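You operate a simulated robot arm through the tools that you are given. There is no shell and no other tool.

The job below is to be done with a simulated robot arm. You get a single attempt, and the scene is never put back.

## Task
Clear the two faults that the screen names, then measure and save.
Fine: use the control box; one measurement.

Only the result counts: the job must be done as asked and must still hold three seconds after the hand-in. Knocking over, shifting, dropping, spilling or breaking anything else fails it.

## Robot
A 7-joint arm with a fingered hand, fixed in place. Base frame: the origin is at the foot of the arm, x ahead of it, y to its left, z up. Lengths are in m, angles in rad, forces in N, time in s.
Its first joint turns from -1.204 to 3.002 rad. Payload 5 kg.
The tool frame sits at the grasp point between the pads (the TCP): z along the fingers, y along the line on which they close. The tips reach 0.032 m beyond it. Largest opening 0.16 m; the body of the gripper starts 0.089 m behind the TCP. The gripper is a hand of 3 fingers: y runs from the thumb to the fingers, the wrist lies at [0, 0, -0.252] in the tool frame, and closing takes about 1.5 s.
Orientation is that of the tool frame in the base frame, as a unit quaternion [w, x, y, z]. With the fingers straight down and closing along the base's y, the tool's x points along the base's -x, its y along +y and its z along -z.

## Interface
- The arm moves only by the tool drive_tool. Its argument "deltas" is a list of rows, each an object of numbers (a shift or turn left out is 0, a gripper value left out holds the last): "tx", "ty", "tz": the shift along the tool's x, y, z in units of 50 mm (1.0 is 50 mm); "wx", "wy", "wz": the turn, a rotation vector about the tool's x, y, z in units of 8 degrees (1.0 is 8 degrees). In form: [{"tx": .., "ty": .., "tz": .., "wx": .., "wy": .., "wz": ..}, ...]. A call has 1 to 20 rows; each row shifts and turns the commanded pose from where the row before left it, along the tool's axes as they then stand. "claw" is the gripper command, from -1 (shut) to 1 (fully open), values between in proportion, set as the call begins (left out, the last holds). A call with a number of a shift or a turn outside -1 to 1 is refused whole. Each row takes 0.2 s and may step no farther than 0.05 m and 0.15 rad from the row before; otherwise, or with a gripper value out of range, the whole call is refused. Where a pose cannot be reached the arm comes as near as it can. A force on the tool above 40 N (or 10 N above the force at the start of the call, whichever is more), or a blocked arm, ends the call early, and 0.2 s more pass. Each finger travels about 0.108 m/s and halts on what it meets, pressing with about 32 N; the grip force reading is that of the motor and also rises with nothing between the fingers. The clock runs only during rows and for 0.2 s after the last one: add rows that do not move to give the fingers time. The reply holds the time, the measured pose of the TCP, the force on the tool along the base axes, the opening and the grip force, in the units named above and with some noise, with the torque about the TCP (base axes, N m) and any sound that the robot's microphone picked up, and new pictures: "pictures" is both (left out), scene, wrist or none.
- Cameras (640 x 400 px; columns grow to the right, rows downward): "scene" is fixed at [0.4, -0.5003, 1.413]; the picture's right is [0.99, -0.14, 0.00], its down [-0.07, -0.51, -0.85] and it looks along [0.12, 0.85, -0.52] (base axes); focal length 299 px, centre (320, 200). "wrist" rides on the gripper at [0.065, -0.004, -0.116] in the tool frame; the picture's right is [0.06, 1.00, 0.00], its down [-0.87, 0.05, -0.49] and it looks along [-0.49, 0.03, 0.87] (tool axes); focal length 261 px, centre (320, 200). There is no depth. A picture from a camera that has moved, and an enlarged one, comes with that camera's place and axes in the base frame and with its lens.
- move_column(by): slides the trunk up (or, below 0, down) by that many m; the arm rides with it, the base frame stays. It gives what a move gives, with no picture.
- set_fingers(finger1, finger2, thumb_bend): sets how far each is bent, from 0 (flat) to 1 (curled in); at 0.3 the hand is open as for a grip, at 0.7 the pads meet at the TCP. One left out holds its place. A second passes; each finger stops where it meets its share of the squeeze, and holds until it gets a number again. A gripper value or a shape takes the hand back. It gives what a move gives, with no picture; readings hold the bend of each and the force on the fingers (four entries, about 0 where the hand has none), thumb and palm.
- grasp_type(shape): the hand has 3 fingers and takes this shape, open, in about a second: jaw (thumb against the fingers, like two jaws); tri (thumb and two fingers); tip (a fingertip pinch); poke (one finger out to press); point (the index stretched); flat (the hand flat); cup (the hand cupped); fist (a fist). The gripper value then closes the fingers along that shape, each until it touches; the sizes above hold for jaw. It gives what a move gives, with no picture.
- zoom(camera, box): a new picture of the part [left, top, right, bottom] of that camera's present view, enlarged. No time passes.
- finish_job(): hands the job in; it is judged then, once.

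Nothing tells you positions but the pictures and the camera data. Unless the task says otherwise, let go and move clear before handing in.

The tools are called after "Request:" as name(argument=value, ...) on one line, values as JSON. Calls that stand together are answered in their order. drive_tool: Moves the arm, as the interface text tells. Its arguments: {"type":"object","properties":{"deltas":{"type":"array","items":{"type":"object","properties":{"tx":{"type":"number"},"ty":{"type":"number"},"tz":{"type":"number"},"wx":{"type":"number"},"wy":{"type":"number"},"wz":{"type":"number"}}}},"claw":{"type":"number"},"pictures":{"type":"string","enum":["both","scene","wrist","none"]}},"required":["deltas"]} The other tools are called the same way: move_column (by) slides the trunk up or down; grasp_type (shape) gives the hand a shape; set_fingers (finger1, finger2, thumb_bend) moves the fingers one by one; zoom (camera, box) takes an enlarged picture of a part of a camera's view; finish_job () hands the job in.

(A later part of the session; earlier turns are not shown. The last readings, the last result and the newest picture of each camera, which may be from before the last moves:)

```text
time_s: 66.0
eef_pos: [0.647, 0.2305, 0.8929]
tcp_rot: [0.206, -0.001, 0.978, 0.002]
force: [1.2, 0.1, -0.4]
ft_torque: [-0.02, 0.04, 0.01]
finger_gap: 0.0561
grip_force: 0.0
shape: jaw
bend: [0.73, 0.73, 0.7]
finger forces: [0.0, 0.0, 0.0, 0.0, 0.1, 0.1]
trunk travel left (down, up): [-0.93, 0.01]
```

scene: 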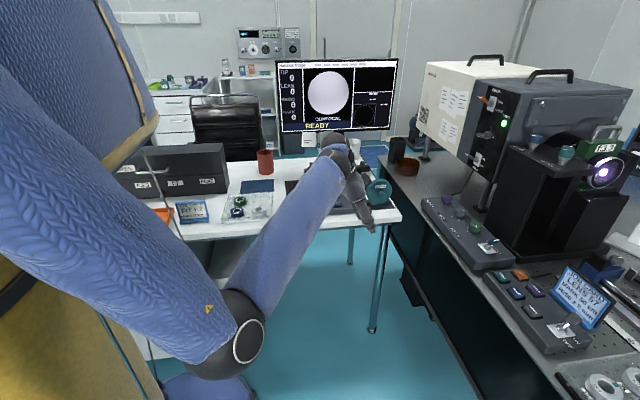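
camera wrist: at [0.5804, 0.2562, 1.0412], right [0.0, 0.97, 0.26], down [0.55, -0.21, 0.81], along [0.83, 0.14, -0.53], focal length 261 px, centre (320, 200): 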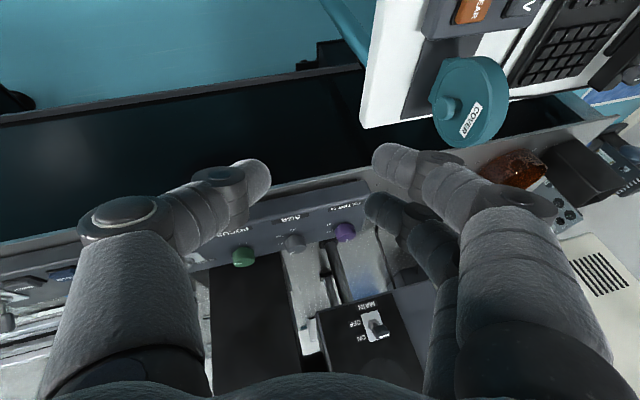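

Request:
drive_tool(deltas=[{"tx": 0.228, "ty": 0.7, "tz": -0.102}, {"tx": 0.228, "ty": 0.7, "tz": -0.102}, {"tx": 0.228, "ty": 0.7, "tz": -0.102}, {"tx": 0.228, "ty": 0.7, "tz": -0.102}, {}], pictures="both")

```text
time_s: 67.2
eef_pos: [0.5989, 0.3718, 0.8952]
tcp_rot: [0.205, -0.001, 0.979, 0.002]
force: [-0.2, 0.3, 0.2]
ft_torque: [0.01, 0.02, 0.01]
finger_gap: 0.0556
grip_force: 0.0
shape: jaw
bend: [0.73, 0.73, 0.7]
finger forces: [0.0, 0.0, 0.0, 0.0, 0.1, 0.0]
trunk travel left (down, up): [-0.93, 0.01]
camera wrist: at [0.4913, 0.3675, 0.9763], right [-0.06, 1.0, -0.02], down [0.6, 0.05, 0.8], along [0.8, 0.04, -0.6], focal length 261 px, centre (320, 200)
```

scene: 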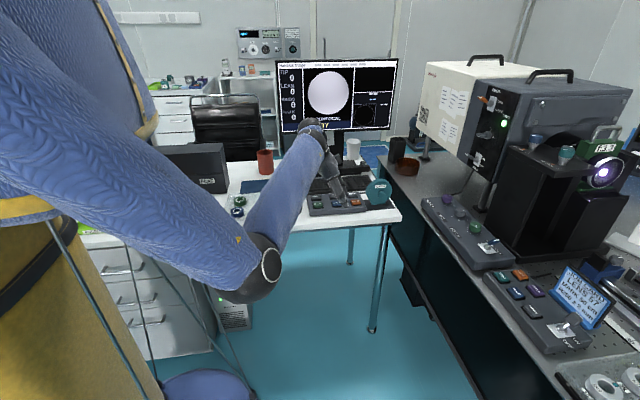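
wrist: 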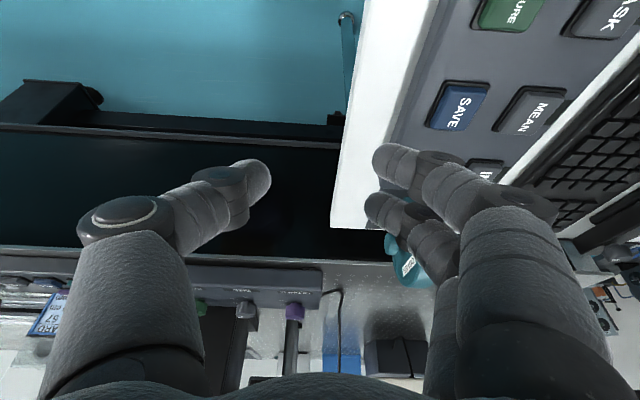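

I'm now in front of the keypad with freedom to move. I'll switch the hand to the poke shape here and look at where the poking fingertip is.

Request:
grasp_type(shape="poke")

Request:
drive_tool(deltas=[{}, {}], pictures="both")

Request:
zoom(camera="scene", box=[280, 110, 410, 220])

```text
time_s: 68.1
eef_pos: [0.5987, 0.3719, 0.8961]
tcp_rot: [0.206, -0.001, 0.978, 0.001]
force: [0.4, -0.8, -0.8]
ft_torque: [-0.01, -0.03, 0.02]
finger_gap: 0.0
grip_force: 0.0
shape: poke
bend: [1.0, 1.0, 0.46]
finger forces: [0.1, 0.1, 0.0, 0.0, 0.0, 0.0]
trunk travel left (down, up): [-0.93, 0.01]
```

```text
time_s: 68.7
eef_pos: [0.5987, 0.3717, 0.8961]
tcp_rot: [0.206, -0.001, 0.979, 0.001]
force: [-0.3, 0.9, -1.2]
ft_torque: [0.0, -0.04, 0.03]
finger_gap: 0.0
grip_force: 0.0
shape: poke
bend: [1.0, 1.0, 0.46]
finger forces: [0.0, 0.1, 0.0, 0.0, 0.0, 0.0]
trunk travel left (down, up): [-0.93, 0.01]
camera wrist: at [0.4912, 0.3682, 0.9762], right [-0.06, 1.0, -0.02], down [0.6, 0.05, 0.8], along [0.8, 0.04, -0.6], focal length 261 px, centre (320, 200)
```

scene: 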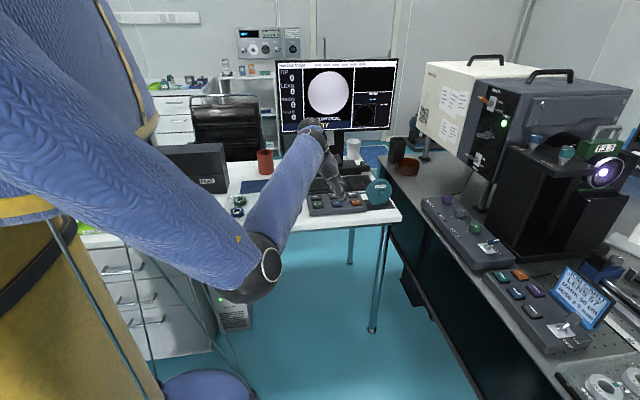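
wrist: 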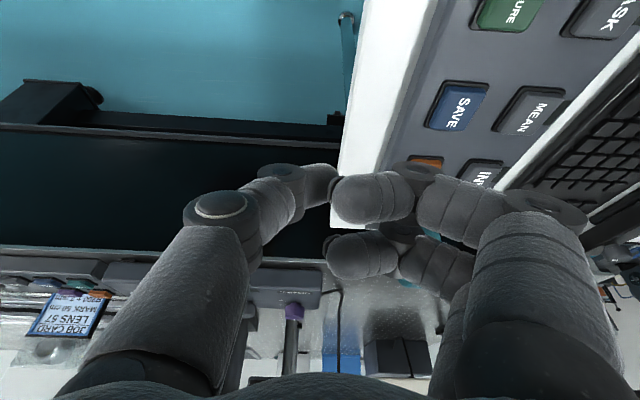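

```text
3.64 times, centred on (345, 165) of scene
camera zoom: at [0.4, -0.5003, 1.413], right [0.99, -0.14, 0.0], down [-0.07, -0.51, -0.85], along [0.12, 0.85, -0.52], focal length 1086 px, centre (229, 327)
```

zoom: 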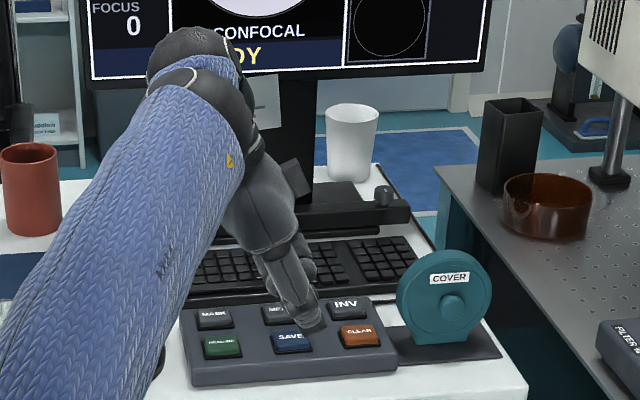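

The poke shape leaves it unclear which tip leads. I'll try the point shape (index stretched) to compare.

Request:
grasp_type(shape="point")

Request:
drive_tool(deltas=[{}, {}], pictures="both")

Request:
zoom(camera="scene", box=[280, 110, 410, 220])

```text
time_s: 69.6
eef_pos: [0.599, 0.3722, 0.8959]
tcp_rot: [0.205, -0.001, 0.979, 0.002]
force: [-0.3, 0.0, 0.3]
ft_torque: [0.01, -0.01, 0.0]
finger_gap: 0.0002
grip_force: 0.1
shape: point
bend: [0.38, 1.0, 0.43]
finger forces: [0.1, 0.0, 0.0, 0.0, 0.0, 0.0]
trunk travel left (down, up): [-0.93, 0.01]
```

```text
time_s: 70.2
eef_pos: [0.5984, 0.373, 0.8961]
tcp_rot: [0.206, 0.0, 0.979, 0.001]
force: [-0.1, -0.2, -0.1]
ft_torque: [0.01, 0.02, 0.03]
finger_gap: 0.0002
grip_force: 0.0
shape: point
bend: [0.37, 1.0, 0.43]
finger forces: [0.0, 0.0, 0.0, 0.1, 0.1, 0.1]
trunk travel left (down, up): [-0.93, 0.01]
camera wrist: at [0.4912, 0.3683, 0.9761], right [-0.06, 1.0, -0.02], down [0.6, 0.05, 0.8], along [0.8, 0.04, -0.6], focal length 261 px, centre (320, 200)
```

scene: 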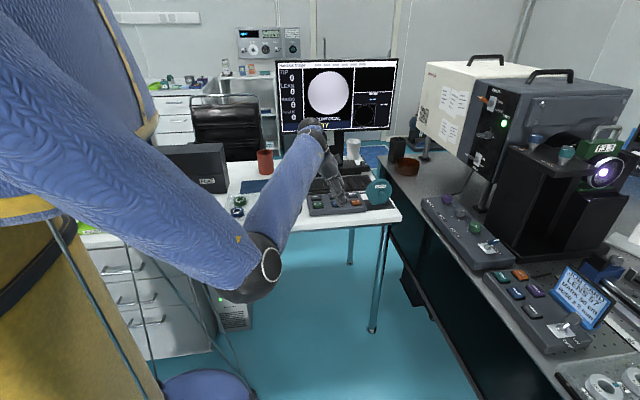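
wrist: 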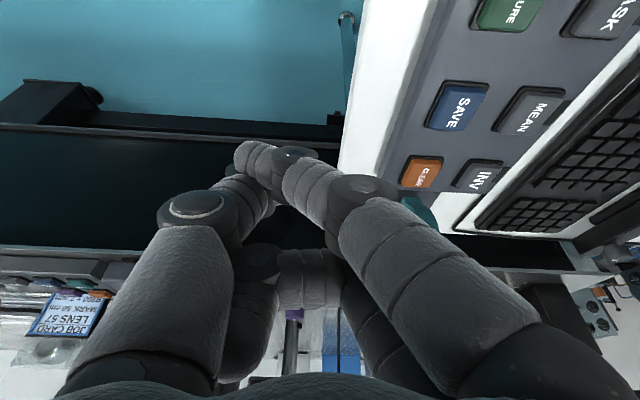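

```text
3.64 times, centred on (345, 165) of scene
camera zoom: at [0.4, -0.5003, 1.413], right [0.99, -0.14, 0.0], down [-0.07, -0.51, -0.85], along [0.12, 0.85, -0.52], focal length 1086 px, centre (229, 327)
```

zoom: 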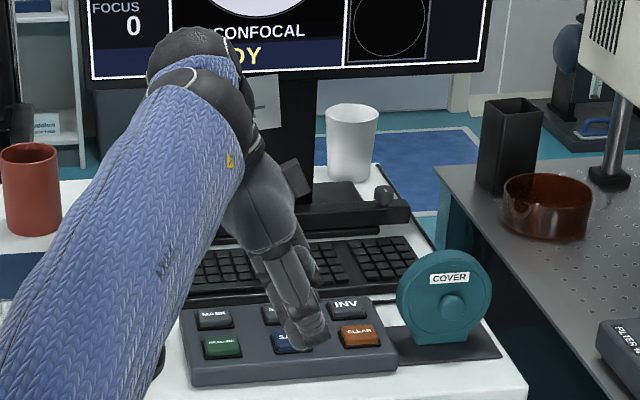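

The closed jaw has the best-known geometry (tips 0.032 m beyond the TCP) and a footprint smaller than the key pitch, so I'll use that for pressing.

Request:
grasp_type(shape="jaw")

Request:
drive_tool(deltas=[{}, {}, {}, {}, {}, {}, {}, {}], claw=-1, pictures="both")

Request:
zoom(camera="wrist", box=[200, 100, 440, 260])

Request:
zoom(camera="scene", box=[290, 140, 400, 220])

```text
time_s: 71.1
eef_pos: [0.5988, 0.3724, 0.8962]
tcp_rot: [0.206, -0.001, 0.979, 0.003]
force: [0.3, -0.6, -0.4]
ft_torque: [0.02, -0.02, 0.02]
finger_gap: 0.16
grip_force: 0.2
shape: jaw
bend: [0.3, 0.3, 0.3]
finger forces: [0.0, 0.0, 0.0, 0.1, 0.0, 0.0]
trunk travel left (down, up): [-0.93, 0.01]
```

```text
time_s: 72.9
eef_pos: [0.5977, 0.3719, 0.8947]
tcp_rot: [0.206, -0.001, 0.979, 0.002]
force: [0.2, 1.7, 0.1]
ft_torque: [0.02, 0.01, 0.0]
finger_gap: 0.0
grip_force: 31.9
shape: jaw
bend: [0.65, 0.65, 0.67]
finger forces: [0.1, 0.0, 0.0, 0.1, 0.0, 0.0]
trunk travel left (down, up): [-0.93, 0.01]
camera wrist: at [0.4912, 0.3683, 0.9761], right [-0.06, 1.0, -0.02], down [0.6, 0.05, 0.8], along [0.8, 0.04, -0.6], focal length 261 px, centre (320, 200)
```

scene: 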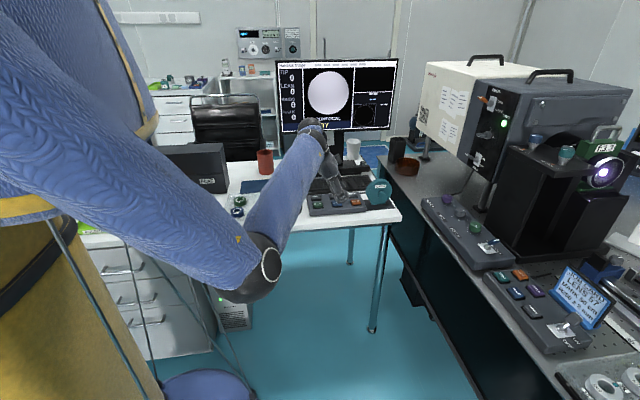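
wrist: 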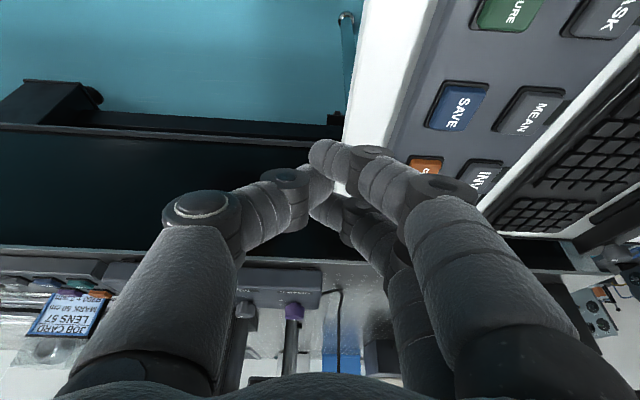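

```text
2.50 times, centred on (320, 180) of wrist
camera zoom: at [0.4912, 0.3683, 0.9761], right [-0.06, 1.0, -0.02], down [0.6, 0.05, 0.8], along [0.8, 0.04, -0.6], focal length 652 px, centre (320, 250)
```

zoom: 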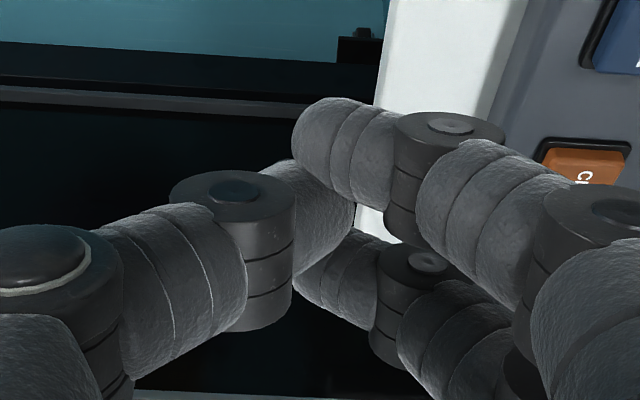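

```text
5.00 times, centred on (345, 180) of scene
camera zoom: at [0.4, -0.5003, 1.413], right [0.99, -0.14, 0.0], down [-0.07, -0.51, -0.85], along [0.12, 0.85, -0.52], focal length 1493 px, centre (195, 300)
```

zoom: 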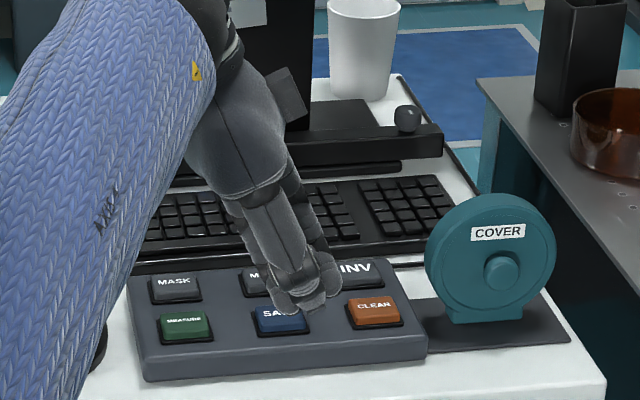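

The closed fingertips are compact, and the SAVE key position is confirmed at about (0.609, 0.487). I'll move above the MEASURE key now.

Request:
drive_tool(deltas=[{"tx": 0.333, "ty": 0.575, "tz": -0.039}, {"tx": 0.333, "ty": 0.575, "tz": -0.039}, {"tx": 0.333, "ty": 0.575, "tz": -0.039}, {"tx": 0.333, "ty": 0.575, "tz": -0.039}, {}], pictures="both")

Request:
zoom(camera="scene", box=[280, 140, 390, 220])

```text
time_s: 74.3
eef_pos: [0.5809, 0.3862, 0.8097]
tcp_rot: [0.211, 0.016, 0.976, -0.055]
force: [-0.4, 0.0, 0.7]
ft_torque: [-0.02, 0.01, -0.01]
finger_gap: 0.0
grip_force: 31.6
shape: jaw
bend: [0.65, 0.65, 0.67]
finger forces: [0.0, 0.1, 0.0, 0.1, 0.0, 0.0]
trunk travel left (down, up): [-0.93, 0.01]
stopped in row 5: the arm was blocked; the commanded pose is now the measured one
camera wrist: at [0.4727, 0.3958, 0.8883], right [0.0, 0.99, -0.13], down [0.59, 0.1, 0.8], along [0.81, -0.07, -0.59], focal length 261 px, centre (320, 200)
```

scene: 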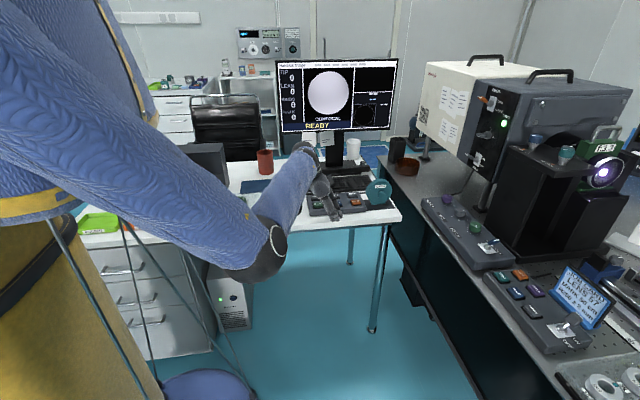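
wrist: 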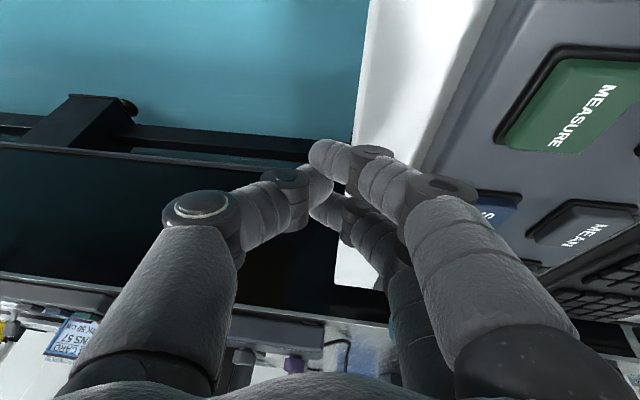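

```text
5.00 times, centred on (335, 180) of scene
camera zoom: at [0.4, -0.5003, 1.413], right [0.99, -0.14, 0.0], down [-0.07, -0.51, -0.85], along [0.12, 0.85, -0.52], focal length 1493 px, centre (245, 300)
```

zoom: 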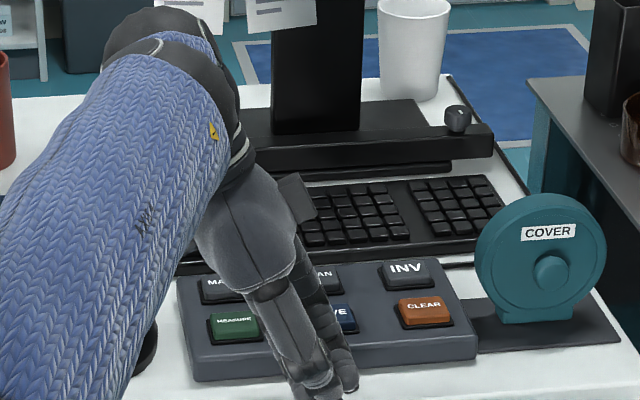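

The arm stalled and sagged lower than planned, though nothing is touched. I'll raise straight back up to the last free pose at once.

Request:
drive_tool(deltas=[{"tx": -0.23, "tz": -0.52}, {"tx": -0.23, "tz": -0.52, "wx": -0.41}, {"tx": -0.23, "tz": -0.52, "wx": -0.41}, {}], pictures="scene")

```text
time_s: 75.3
eef_pos: [0.579, 0.396, 0.8968]
tcp_rot: [0.211, 0.003, 0.977, 0.003]
force: [0.0, 0.1, -0.8]
ft_torque: [0.01, 0.01, -0.02]
finger_gap: 0.0
grip_force: 32.1
shape: jaw
bend: [0.65, 0.65, 0.67]
finger forces: [0.0, 0.0, 0.0, 0.1, 0.0, 0.0]
trunk travel left (down, up): [-0.93, 0.01]
```

scene: 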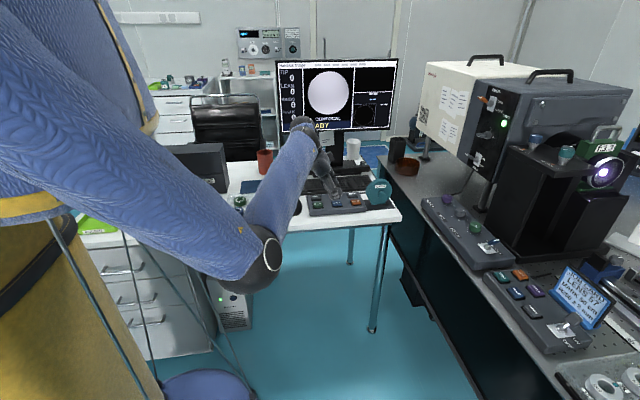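

Request:
drive_tool(deltas=[{"ty": 0.3}, {"ty": 0.3}, {}], pictures="none")

```text
time_s: 76.3
eef_pos: [0.5875, 0.3998, 0.8792]
tcp_rot: [0.212, 0.007, 0.977, -0.012]
force: [-0.1, -0.6, -0.6]
ft_torque: [-0.01, 0.01, 0.02]
finger_gap: 0.0
grip_force: 31.9
shape: jaw
bend: [0.65, 0.65, 0.67]
finger forces: [0.1, 0.0, 0.1, 0.0, 0.0, 0.0]
trunk travel left (down, up): [-0.93, 0.01]
stopped in row 3: the arm was blocked; the commanded pose is now the measured one
```

Small probing shows the +y move stalls because the upper arm is at its lowest pitch. A lower shoulder with the hand more upright should relieve it, so I'll back off from the desk and adjust the trunk in small steps.

Request:
drive_tool(deltas=[{"tx": -0.255, "ty": -0.667, "tz": -0.04}, {"tx": -0.255, "ty": -0.667, "tz": -0.04}, {"tx": -0.255, "ty": -0.667, "tz": -0.04}, {"tx": -0.16, "tz": -0.37}, {}], pictures="none")

Request:
move_column(by=-0.08)

Request:
drive_tool(deltas=[{"tx": -0.3, "tz": -0.66}, {"wy": 0.7}, {"wy": 0.7}, {}], pictures="scene")

```text
time_s: 77.5
eef_pos: [0.6175, 0.3026, 0.9218]
tcp_rot: [0.211, 0.006, 0.977, -0.011]
force: [0.4, 0.2, -0.5]
ft_torque: [0.02, 0.01, 0.0]
finger_gap: 0.0001
grip_force: 31.9
shape: jaw
bend: [0.65, 0.65, 0.67]
finger forces: [0.1, 0.1, 0.0, 0.1, 0.0, 0.0]
trunk travel left (down, up): [-0.93, 0.01]
```

```text
time_s: 78.7
eef_pos: [0.6169, 0.3028, 0.843]
tcp_rot: [0.211, 0.007, 0.977, -0.012]
force: [0.4, -0.8, 0.1]
ft_torque: [0.03, -0.02, 0.0]
finger_gap: 0.0001
grip_force: 31.7
shape: jaw
bend: [0.65, 0.65, 0.67]
finger forces: [0.1, 0.1, 0.0, 0.0, 0.1, 0.0]
trunk travel left (down, up): [-0.85, 0.09]
```

```text
time_s: 79.9
eef_pos: [0.6456, 0.2419, 0.8526]
tcp_rot: [0.125, 0.019, 0.991, -0.05]
force: [-0.5, -0.1, 0.4]
ft_torque: [0.02, 0.02, -0.01]
finger_gap: 0.0001
grip_force: 32.0
shape: jaw
bend: [0.65, 0.65, 0.67]
finger forces: [0.0, 0.0, 0.0, 0.0, 0.0, 0.1]
trunk travel left (down, up): [-0.85, 0.09]
stopped in row 4: the arm was blocked; the commanded pose is now the measured one
```

scene: 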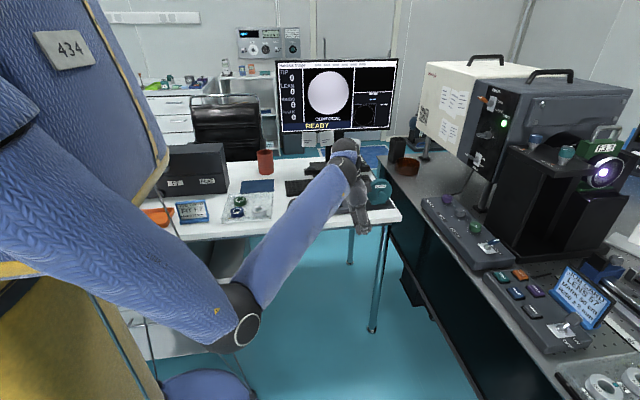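

Flexion of the wrist is the limit here (about 100°). With a lower shoulder and the hand inclined along the forearm's heading it should all fit; I'm in the free aisle, so I'll lower the trunk and yaw the hand gradually.

Request:
move_column(by=-0.2)

Request:
drive_tool(deltas=[{"wx": -0.395, "wy": -0.27, "wz": -0.734}, {"wx": -0.395, "wy": -0.27, "wz": -0.734}, {"wx": -0.395, "wy": -0.27, "wz": -0.734}, {"wx": -0.395, "wy": -0.27, "wz": -0.734}, {"wx": -0.395, "wy": -0.27, "wz": -0.734}, {}], pictures="both")

```text
time_s: 82.0
eef_pos: [0.6435, 0.2418, 0.6538]
tcp_rot: [0.126, 0.017, 0.991, -0.049]
force: [-0.4, 1.0, -0.9]
ft_torque: [-0.01, -0.02, 0.04]
finger_gap: 0.0
grip_force: 32.4
shape: jaw
bend: [0.65, 0.65, 0.67]
finger forces: [0.1, 0.1, 0.0, 0.0, 0.0, 0.1]
trunk travel left (down, up): [-0.65, 0.29]
```

```text
time_s: 83.4
eef_pos: [0.6429, 0.2447, 0.6533]
tcp_rot: [0.201, -0.256, 0.944, 0.056]
force: [-0.7, -0.1, 0.5]
ft_torque: [-0.05, -0.01, 0.01]
finger_gap: 0.0003
grip_force: 31.7
shape: jaw
bend: [0.65, 0.65, 0.67]
finger forces: [0.0, 0.0, 0.0, 0.0, 0.1, 0.1]
trunk travel left (down, up): [-0.65, 0.29]
camera wrist: at [0.5522, 0.1876, 0.7331], right [-0.55, 0.83, -0.02], down [0.48, 0.34, 0.8], along [0.68, 0.43, -0.59], focal length 261 px, centre (320, 200)
```

scene: 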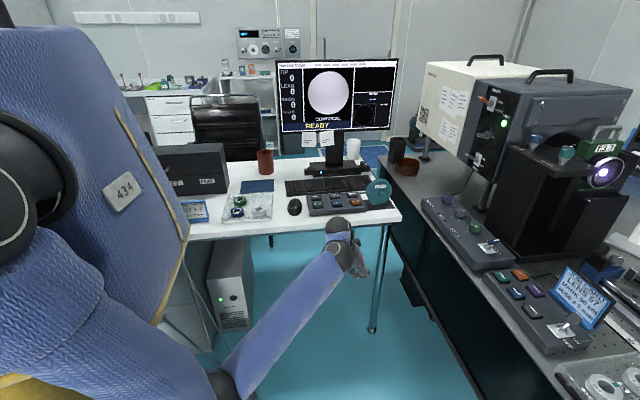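
wrist: 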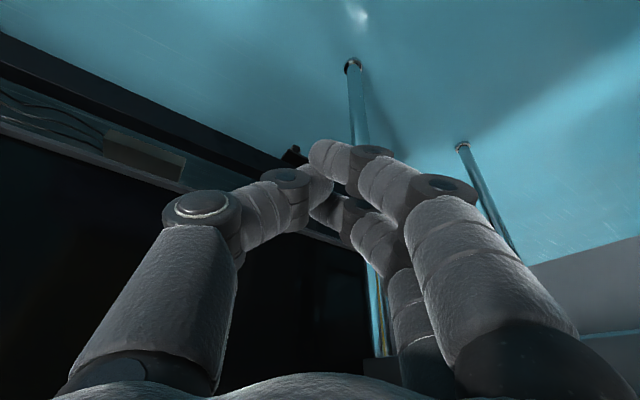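

Yaw succeeded here. I'll continue yawing to about 60° and then raise the arm, still in the free aisle.

Request:
drive_tool(deltas=[{"wx": -0.4067, "wz": -0.9135}, {"wx": -0.4067, "wz": -0.9135}, {"wx": -0.4067, "wz": -0.9135}, {"wx": -0.4067, "wz": -0.9135}, {}], pictures="none")

Request:
drive_tool(deltas=[{"tx": -0.2, "tz": -0.45}, {"tx": -0.2, "tz": -0.45}, {"tx": -0.2, "tz": -0.45}, {"tx": -0.2, "tz": -0.45}, {}], pictures="scene")

```text
time_s: 84.3
eef_pos: [0.6639, 0.1089, 0.5837]
tcp_rot: [0.148, -0.463, 0.874, 0.012]
force: [-0.6, -0.4, 0.9]
ft_torque: [0.02, -0.02, -0.01]
finger_gap: 0.0
grip_force: 32.0
shape: jaw
bend: [0.65, 0.65, 0.67]
finger forces: [0.0, 0.1, 0.0, 0.1, 0.0, 0.0]
trunk travel left (down, up): [-0.65, 0.29]
stopped in row 4: the arm was blocked; the commanded pose is now the measured one
```

```text
time_s: 85.2
eef_pos: [0.6697, 0.0122, 0.6132]
tcp_rot: [0.111, -0.465, 0.877, -0.059]
force: [0.5, -0.6, 0.0]
ft_torque: [-0.02, 0.0, 0.05]
finger_gap: 0.0
grip_force: 32.3
shape: jaw
bend: [0.65, 0.65, 0.67]
finger forces: [0.0, 0.0, 0.0, 0.0, 0.0, 0.0]
trunk travel left (down, up): [-0.65, 0.29]
stopped in row 4: the arm was blocked; the commanded pose is now the measured one
```

scene: 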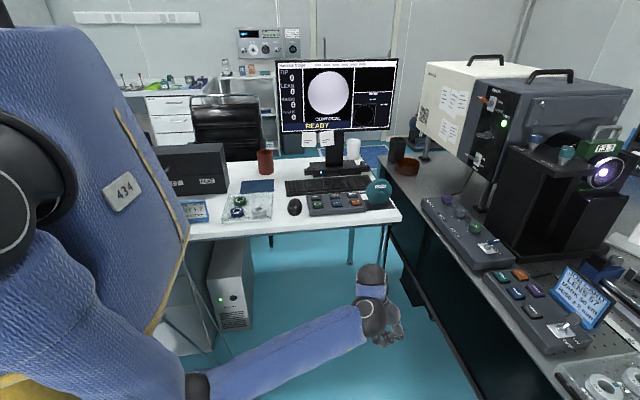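

That direction jams the upper arm against the body. I'll undo the yaw, return to the free extended posture, and there bring the elbow up properly using roll with the hand pointing more forward.

Request:
drive_tool(deltas=[{"wx": 0.073, "wy": -0.138, "wz": 0.871}, {"wx": 0.073, "wy": -0.138, "wz": 0.871}, {"wx": 0.073, "wy": -0.138, "wz": 0.871}, {"wx": 0.073, "wy": -0.138, "wz": 0.871}, {"wx": 0.073, "wy": -0.138, "wz": 0.871}, {"wx": 0.073, "wy": -0.138, "wz": 0.871}, {"wx": 0.073, "wy": -0.138, "wz": 0.871}, {"wx": 0.073, "wy": -0.138, "wz": 0.871}, {}], pictures="scene")

```text
time_s: 87.2
eef_pos: [0.6682, 0.0145, 0.6138]
tcp_rot: [0.21, 0.001, 0.978, 0.002]
force: [-0.2, -0.1, -0.7]
ft_torque: [0.02, -0.02, 0.0]
finger_gap: 0.0
grip_force: 32.2
shape: jaw
bend: [0.65, 0.65, 0.67]
finger forces: [0.1, 0.0, 0.1, 0.0, 0.0, 0.0]
trunk travel left (down, up): [-0.65, 0.29]
```

scene: 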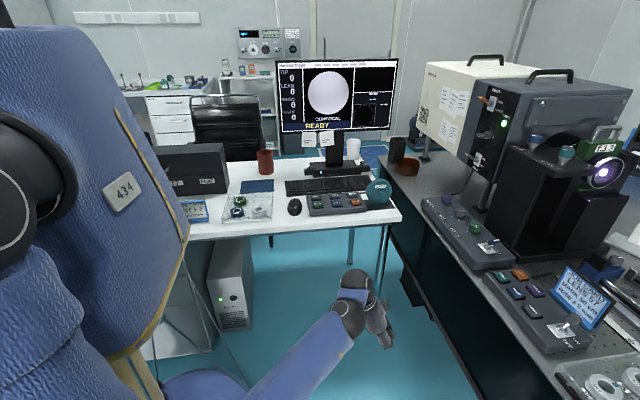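

Request:
move_column(by=0.18)

Request:
drive_tool(deltas=[{"tx": -0.765, "tz": -0.37}, {"tx": -0.765, "tz": -0.37}, {"tx": -0.765, "tz": -0.37}, {"tx": -0.765, "tz": -0.37}, {"tx": -0.765, "tz": -0.37}, {"tx": -0.765, "tz": -0.1}, {"tx": -0.765, "tz": 0.1}, {}], pictures="scene")

```text
time_s: 89.2
eef_pos: [0.6692, 0.0154, 0.7931]
tcp_rot: [0.209, 0.0, 0.978, 0.002]
force: [1.1, 0.3, -0.9]
ft_torque: [-0.03, 0.02, 0.0]
finger_gap: 0.0002
grip_force: 31.8
shape: jaw
bend: [0.65, 0.65, 0.67]
finger forces: [0.1, 0.0, 0.0, 0.0, 0.0, 0.1]
trunk travel left (down, up): [-0.83, 0.11]
```

```text
time_s: 91.0
eef_pos: [0.8742, 0.0133, 0.9897]
tcp_rot: [0.21, 0.0, 0.978, 0.002]
force: [0.3, -0.3, 0.0]
ft_torque: [0.04, -0.03, 0.0]
finger_gap: 0.0
grip_force: 32.4
shape: jaw
bend: [0.65, 0.65, 0.67]
finger forces: [0.0, 0.1, 0.0, 0.0, 0.1, 0.0]
trunk travel left (down, up): [-0.83, 0.11]
```

scene: 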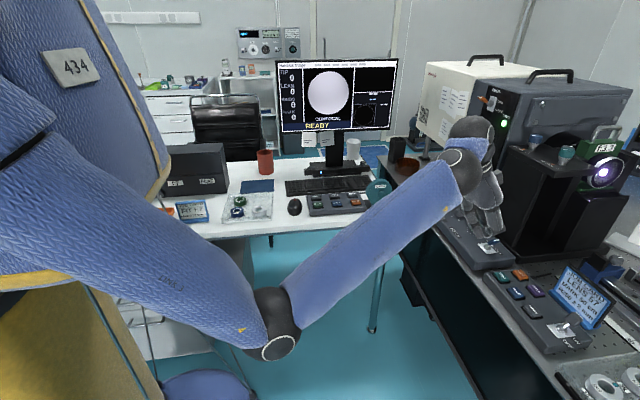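

Now I extend a little and roll the hand toward -y to lift the elbow, as seen before.

Request:
drive_tool(deltas=[{"tx": -0.66, "ty": -0.2, "tz": -0.07}, {"tx": -0.66, "ty": -0.2, "tz": -0.07}, {"tx": -0.66, "ty": -0.2, "tz": -0.07}, {"wx": 0.9135, "wz": -0.4067}, {"wx": 0.9135, "wz": -0.4067}, {"wx": 0.9135, "wz": -0.4067}, {"wx": 0.9135, "wz": -0.4067}, {"wx": 0.9135, "wz": -0.4067}, {"wx": 0.9135, "wz": -0.4067}, {}], pictures="scene")

```text
time_s: 93.2
eef_pos: [0.9616, -0.0178, 1.0365]
tcp_rot: [0.192, -0.083, 0.894, -0.396]
force: [-0.4, -0.4, 0.3]
ft_torque: [0.0, 0.02, 0.01]
finger_gap: 0.0
grip_force: 32.0
shape: jaw
bend: [0.65, 0.65, 0.67]
finger forces: [0.0, 0.1, 0.0, 0.0, 0.0, 0.0]
trunk travel left (down, up): [-0.83, 0.11]
```

scene: 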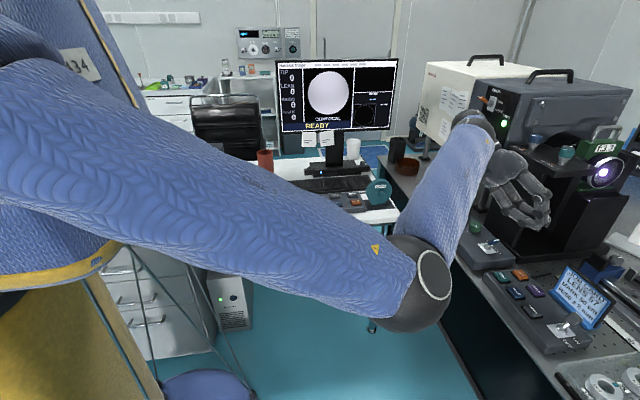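

Request:
drive_tool(deltas=[{"wy": -1}, {"wy": -1}, {"wy": -1}, {"wy": -1}, {}], pictures="scene")

```text
time_s: 94.4
eef_pos: [0.9629, -0.0165, 1.0377]
tcp_rot: [0.43, -0.19, 0.807, -0.358]
force: [0.5, 0.4, 0.4]
ft_torque: [0.01, 0.01, -0.01]
finger_gap: 0.0
grip_force: 32.2
shape: jaw
bend: [0.65, 0.65, 0.67]
finger forces: [0.0, 0.0, 0.1, 0.0, 0.1, 0.1]
trunk travel left (down, up): [-0.83, 0.11]
```

scene: 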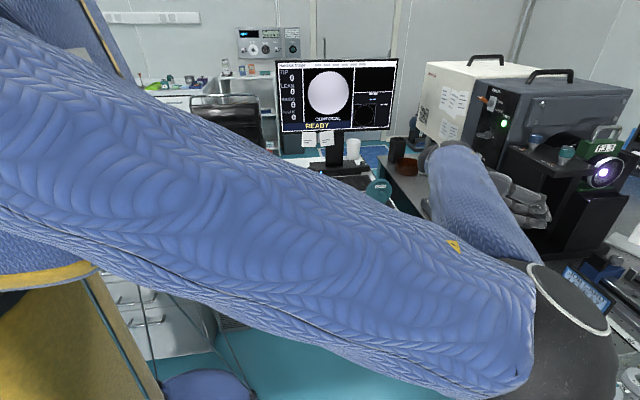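

The elbow has swung well out to the right and up. I'll retract with this orientation kept so the new elbow side stays.

Request:
drive_tool(deltas=[{"tx": 0.151, "ty": 0.2, "tz": -0.622}, {"tx": 0.151, "ty": 0.2, "tz": -0.622}, {"tx": 0.151, "ty": 0.2, "tz": -0.622}, {"tx": 0.151, "ty": 0.2, "tz": -0.622}, {}], pictures="scene")

```text
time_s: 95.6
eef_pos: [0.8414, 0.0438, 1.0379]
tcp_rot: [0.43, -0.19, 0.807, -0.357]
force: [0.6, -0.6, -0.5]
ft_torque: [-0.04, 0.03, 0.0]
finger_gap: 0.0002
grip_force: 31.7
shape: jaw
bend: [0.65, 0.65, 0.67]
finger forces: [0.0, 0.0, 0.0, 0.0, 0.0, 0.1]
trunk travel left (down, up): [-0.83, 0.11]
```

scene: 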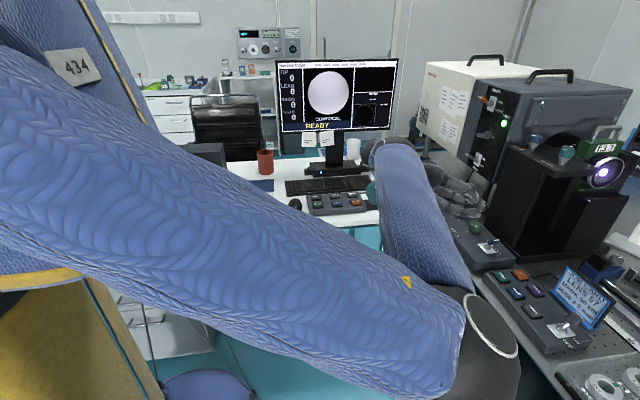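

Request:
drive_tool(deltas=[{"wx": -0.559, "wz": 0.83}, {"wx": -0.559, "wz": 0.83}, {"wx": -0.559, "wz": 0.83}, {}], pictures="scene")

```text
time_s: 96.6
eef_pos: [0.841, 0.0448, 1.0377]
tcp_rot: [0.461, -0.095, 0.863, -0.182]
force: [-0.6, 0.5, 0.0]
ft_torque: [0.02, -0.05, 0.0]
finger_gap: 0.0001
grip_force: 32.3
shape: jaw
bend: [0.65, 0.65, 0.67]
finger forces: [0.0, 0.0, 0.0, 0.1, 0.0, 0.1]
trunk travel left (down, up): [-0.83, 0.11]
```

scene: 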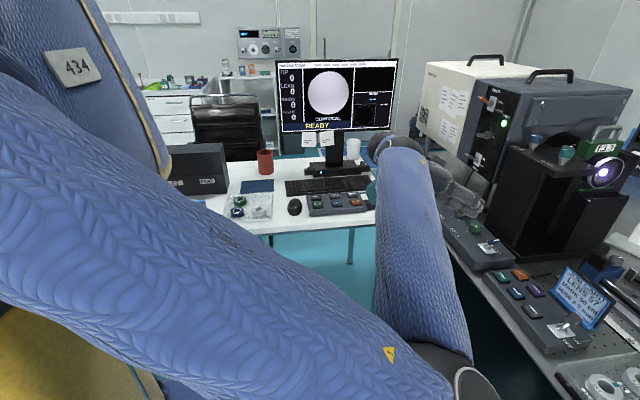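

Un-rolling this way lowers the elbow again. I'll roll further toward -y instead, and later bring the fingers down by turning about the forearm axis, which should not move the elbow.

Request:
drive_tool(deltas=[{"wx": 0.559, "wz": -0.83}, {"wx": 0.559, "wz": -0.83}, {"wx": 0.559, "wz": -0.83}, {"wx": 0.559, "wz": -0.83}, {"wx": 0.559, "wz": -0.83}, {"wx": 0.559, "wz": -0.83}, {}], pictures="scene")

```text
time_s: 98.2
eef_pos: [0.8575, 0.004, 1.0347]
tcp_rot: [0.382, -0.275, 0.714, -0.518]
force: [0.4, 0.6, 0.1]
ft_torque: [0.01, 0.01, -0.05]
finger_gap: 0.0
grip_force: 31.6
shape: jaw
bend: [0.65, 0.65, 0.67]
finger forces: [0.1, 0.1, 0.0, 0.0, 0.1, 0.1]
out of reach, approached as far as the arm can: row 6
trunk travel left (down, up): [-0.83, 0.11]
```

scene: 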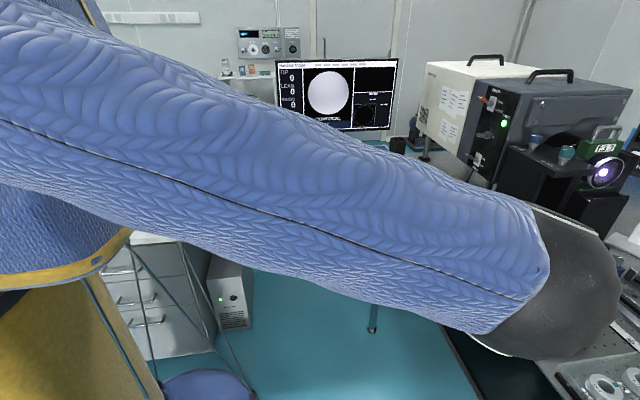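

Request:
drive_tool(deltas=[{"wx": -0.26, "wy": -0.95, "wz": -0.171}, {"wx": -0.26, "wy": -0.95, "wz": -0.171}, {"wx": -0.26, "wy": -0.95, "wz": -0.171}, {"wx": -0.26, "wy": -0.95, "wz": -0.171}, {"wx": -0.26, "wy": -0.95, "wz": -0.171}, {}], pictures="scene")

```text
time_s: 99.6
eef_pos: [0.8581, 0.0019, 1.034]
tcp_rot: [0.522, -0.482, 0.595, -0.375]
force: [0.2, 0.0, 0.1]
ft_torque: [-0.03, 0.0, -0.02]
finger_gap: 0.0
grip_force: 32.5
shape: jaw
bend: [0.65, 0.65, 0.67]
finger forces: [0.0, 0.0, 0.1, 0.0, 0.1, 0.0]
out of reach, approached as far as the arm can: row 5
trunk travel left (down, up): [-0.83, 0.11]
```

scene: 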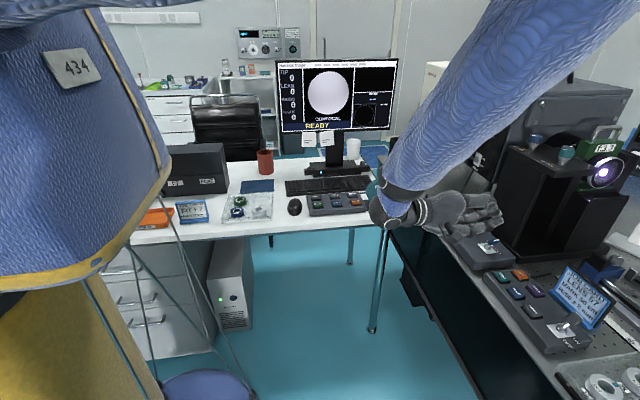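

Excellent: the elbow is now up and the forearm comes from above. I'll bring the fingers down by pitching about base y while retracting, watching the elbow.

Request:
drive_tool(deltas=[{"wx": -0.965, "wy": 0.254, "wz": 0.057, "tx": -0.18, "ty": 0.18, "tz": -0.37}, {"wx": -0.965, "wy": 0.254, "wz": 0.057, "tx": -0.17, "ty": 0.22, "tz": -0.34}, {"wx": -0.965, "wy": 0.254, "wz": 0.057, "tx": -0.155, "ty": 0.265, "tz": -0.31}, {"wx": -0.965, "wy": 0.254, "wz": 0.057, "tx": -0.14, "ty": 0.31, "tz": -0.28}, {}], pictures="scene")

```text
time_s: 101.0
eef_pos: [0.8079, 0.0411, 1.0576]
tcp_rot: [0.379, -0.552, 0.695, -0.261]
force: [-0.2, 0.9, -0.9]
ft_torque: [-0.03, -0.05, -0.02]
finger_gap: 0.0
grip_force: 31.3
shape: jaw
bend: [0.65, 0.65, 0.67]
finger forces: [0.0, 0.1, 0.1, 0.0, 0.0, 0.0]
out of reach, approached as far as the arm can: row 4
trunk travel left (down, up): [-0.83, 0.11]
stopped in row 5: the arm was blocked; the commanded pose is now the measured one
```

scene: 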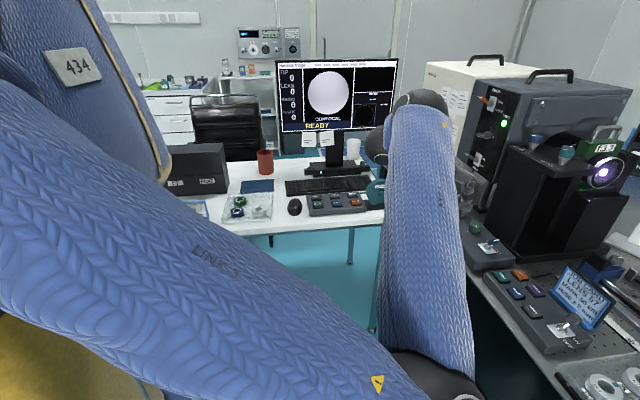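

The elbow flopped back when pitching with this yaw. I'll retrace to the elbow-up pose, then first roll the hand about its own axis to a comfortable yaw before pitching down.

Request:
drive_tool(deltas=[{"wx": 0.965, "wy": -0.254, "wz": -0.057, "tx": 0.197, "ty": -0.093, "tz": 0.263}, {"wx": 0.965, "wy": -0.254, "wz": -0.057, "tx": 0.197, "ty": -0.093, "tz": 0.263}, {"wx": 0.965, "wy": -0.254, "wz": -0.057, "tx": 0.197, "ty": -0.093, "tz": 0.263}, {"wx": 0.6, "wy": -0.158, "wz": -0.035, "tx": 0.197, "ty": -0.093, "tz": 0.263}, {}], pictures="scene")

```text
time_s: 102.2
eef_pos: [0.8524, 0.017, 1.0476]
tcp_rot: [0.542, -0.47, 0.577, -0.39]
force: [-0.6, -0.1, -0.2]
ft_torque: [-0.01, -0.1, 0.02]
finger_gap: 0.0003
grip_force: 32.4
shape: jaw
bend: [0.65, 0.65, 0.67]
finger forces: [0.0, 0.0, 0.0, 0.1, 0.0, 0.0]
out of reach, approached as far as the arm can: row 1
trunk travel left (down, up): [-0.83, 0.11]
```

scene: 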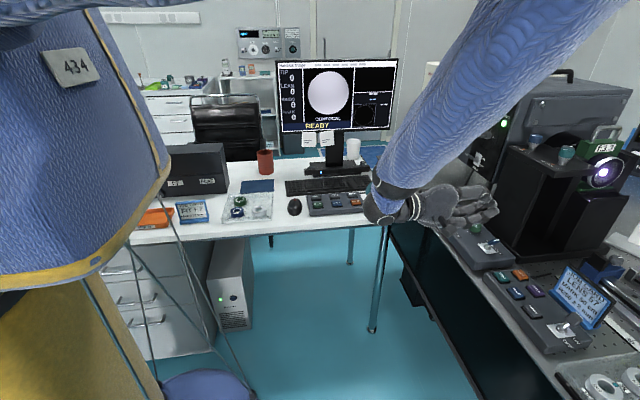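

Elbow is up again. Now I roll about the hand's own axis in steps.

Request:
drive_tool(deltas=[{"wz": 1}, {"wz": 1}, {"wz": 1}, {"wz": 1}, {}], pictures="scene")

```text
time_s: 103.4
eef_pos: [0.8533, 0.0175, 1.0475]
tcp_rot: [0.627, -0.293, 0.686, -0.225]
force: [-0.3, 0.5, -0.1]
ft_torque: [-0.01, -0.01, -0.04]
finger_gap: 0.0001
grip_force: 31.7
shape: jaw
bend: [0.65, 0.65, 0.67]
finger forces: [0.0, 0.0, 0.0, 0.0, 0.0, 0.0]
trunk travel left (down, up): [-0.83, 0.11]
```

scene: 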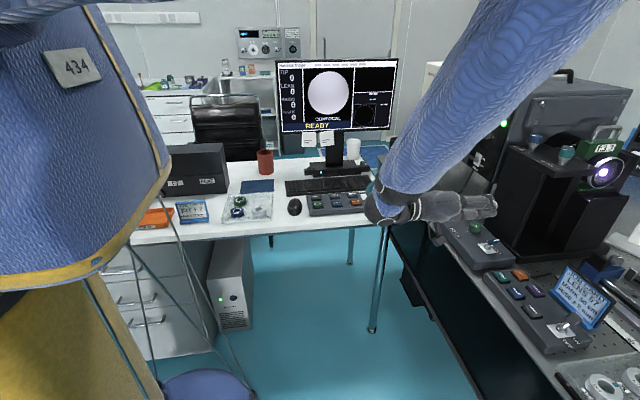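

Request:
drive_tool(deltas=[{"wz": 1}, {"wz": 1}, {"wz": 1}, {"wz": 1}, {"wz": 1}, {}], pictures="scene")

```text
time_s: 104.8
eef_pos: [0.8538, 0.0165, 1.0479]
tcp_rot: [0.666, -0.04, 0.745, 0.003]
force: [-0.5, 0.0, -0.6]
ft_torque: [0.0, -0.01, -0.01]
finger_gap: 0.0001
grip_force: 31.1
shape: jaw
bend: [0.65, 0.65, 0.67]
finger forces: [0.0, 0.0, 0.0, 0.1, 0.0, 0.0]
trunk travel left (down, up): [-0.83, 0.11]
```

scene: 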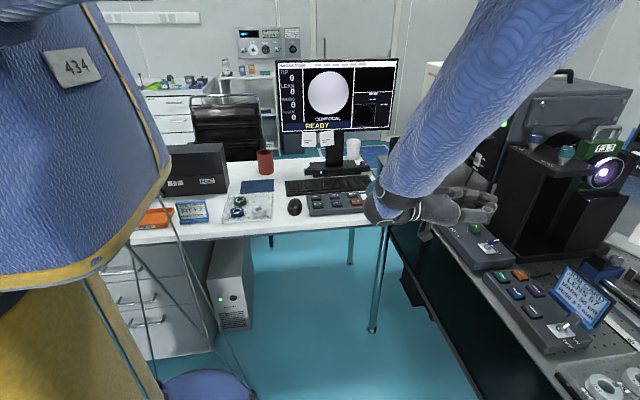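

Roll complete with the elbow still up. Now I pitch the fingers down while retracting, four rows first.

Request:
drive_tool(deltas=[{"wy": 1, "tx": 0.216, "ty": 0.208, "tz": -0.363}, {"wy": 1, "tx": 0.264, "ty": 0.208, "tz": -0.329}, {"wy": 1, "tx": 0.307, "ty": 0.208, "tz": -0.289}, {"wy": 1, "tx": 0.344, "ty": 0.208, "tz": -0.243}, {}], pictures="scene")

```text
time_s: 106.2
eef_pos: [0.8449, 0.0551, 1.1569]
tcp_rot: [0.522, -0.041, 0.852, -0.013]
force: [0.6, 0.7, 0.2]
ft_torque: [-0.02, -0.05, -0.06]
finger_gap: 0.0001
grip_force: 32.4
shape: jaw
bend: [0.65, 0.65, 0.67]
finger forces: [0.0, 0.0, 0.1, 0.0, 0.0, 0.1]
trunk travel left (down, up): [-0.83, 0.11]
stopped in row 5: the arm was blocked; the commanded pose is now the measured one
```

scene: 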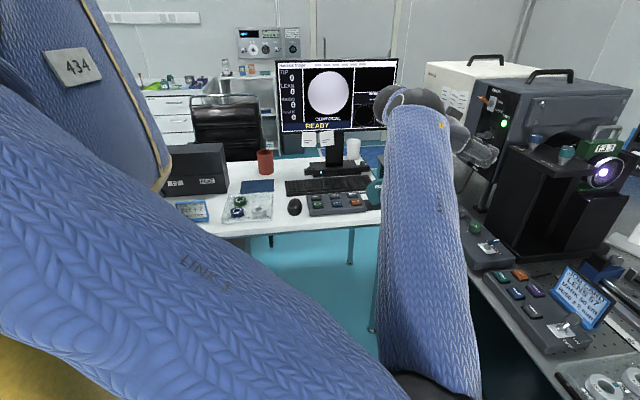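

The plain pitch makes the elbow flop. I'll retrace to the elbow-up state, then turn the hand along its flexion axis (pitch combined with yaw toward the keypad), which should leave the elbow where it is.

Request:
drive_tool(deltas=[{"wy": -0.65, "tx": 0.49, "ty": -0.19, "tz": 0.226}, {"wy": -0.65, "tx": 0.49, "ty": -0.19, "tz": 0.226}, {"wy": -0.65, "tx": 0.49, "ty": -0.19, "tz": 0.226}, {"wy": -0.65, "tx": 0.49, "ty": -0.19, "tz": 0.226}, {}], pictures="scene")

```text
time_s: 107.4
eef_pos: [0.8572, 0.0075, 1.0554]
tcp_rot: [0.668, -0.042, 0.743, -0.004]
force: [-0.5, -1.6, 0.0]
ft_torque: [0.03, -0.05, 0.19]
finger_gap: 0.0
grip_force: 32.3
shape: jaw
bend: [0.65, 0.65, 0.67]
finger forces: [0.0, 0.0, 0.1, 0.1, 0.0, 0.1]
trunk travel left (down, up): [-0.83, 0.11]
```

scene: 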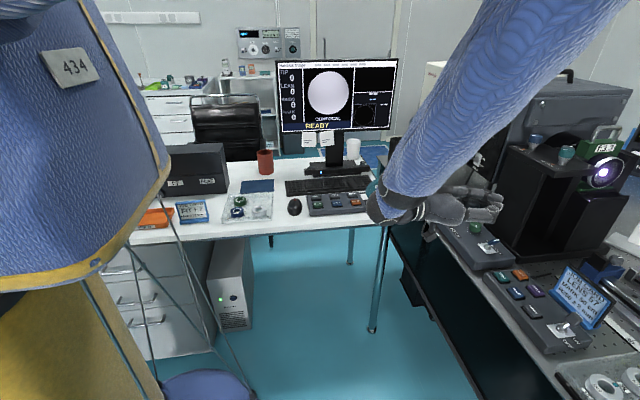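

Request:
drive_tool(deltas=[{"wx": -0.621, "wy": 0.782, "wz": -0.02, "tx": 0.55, "ty": 0.436}, {"wx": -0.621, "wy": 0.782, "wz": -0.02, "tx": 0.55, "ty": 0.436}, {"wx": -0.621, "wy": 0.782, "wz": -0.02, "tx": 0.55, "ty": 0.436}, {}], pictures="scene")

```text
time_s: 108.4
eef_pos: [0.8291, 0.0654, 0.9689]
tcp_rot: [0.526, -0.13, 0.837, 0.081]
force: [0.4, 0.3, 0.1]
ft_torque: [0.0, 0.05, -0.02]
finger_gap: 0.0
grip_force: 32.6
shape: jaw
bend: [0.65, 0.65, 0.67]
finger forces: [0.0, 0.0, 0.0, 0.0, 0.0, 0.0]
trunk travel left (down, up): [-0.83, 0.11]
```

scene: 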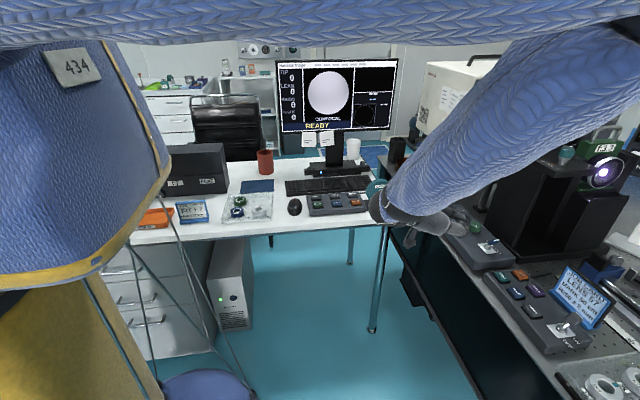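

The elbow stays up this time. I'll now carry this orientation toward the desk in steps.

Request:
drive_tool(deltas=[{"tx": 0.114, "ty": 0.756, "tz": -0.238}, {"tx": 0.114, "ty": 0.756, "tz": -0.238}, {"tx": 0.114, "ty": 0.756, "tz": -0.238}, {"tx": 0.114, "ty": 0.756, "tz": -0.238}, {"tx": 0.114, "ty": 0.756, "tz": -0.238}, {}], pictures="scene")

```text
time_s: 109.8
eef_pos: [0.7113, 0.2238, 0.9676]
tcp_rot: [0.525, -0.13, 0.837, 0.081]
force: [0.7, -1.0, -0.6]
ft_torque: [0.01, 0.02, -0.03]
finger_gap: 0.0
grip_force: 32.4
shape: jaw
bend: [0.65, 0.65, 0.67]
finger forces: [0.0, 0.1, 0.1, 0.0, 0.0, 0.0]
trunk travel left (down, up): [-0.83, 0.11]
```

scene: 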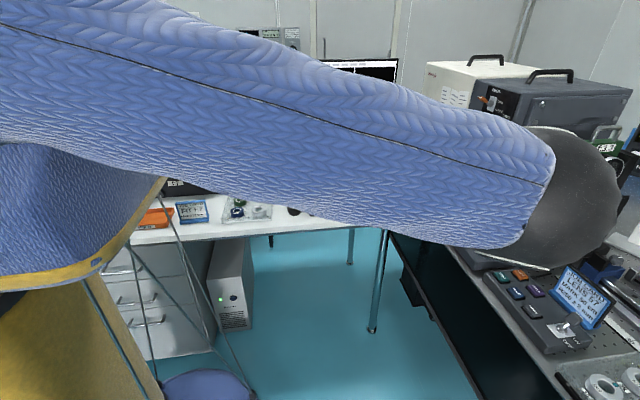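

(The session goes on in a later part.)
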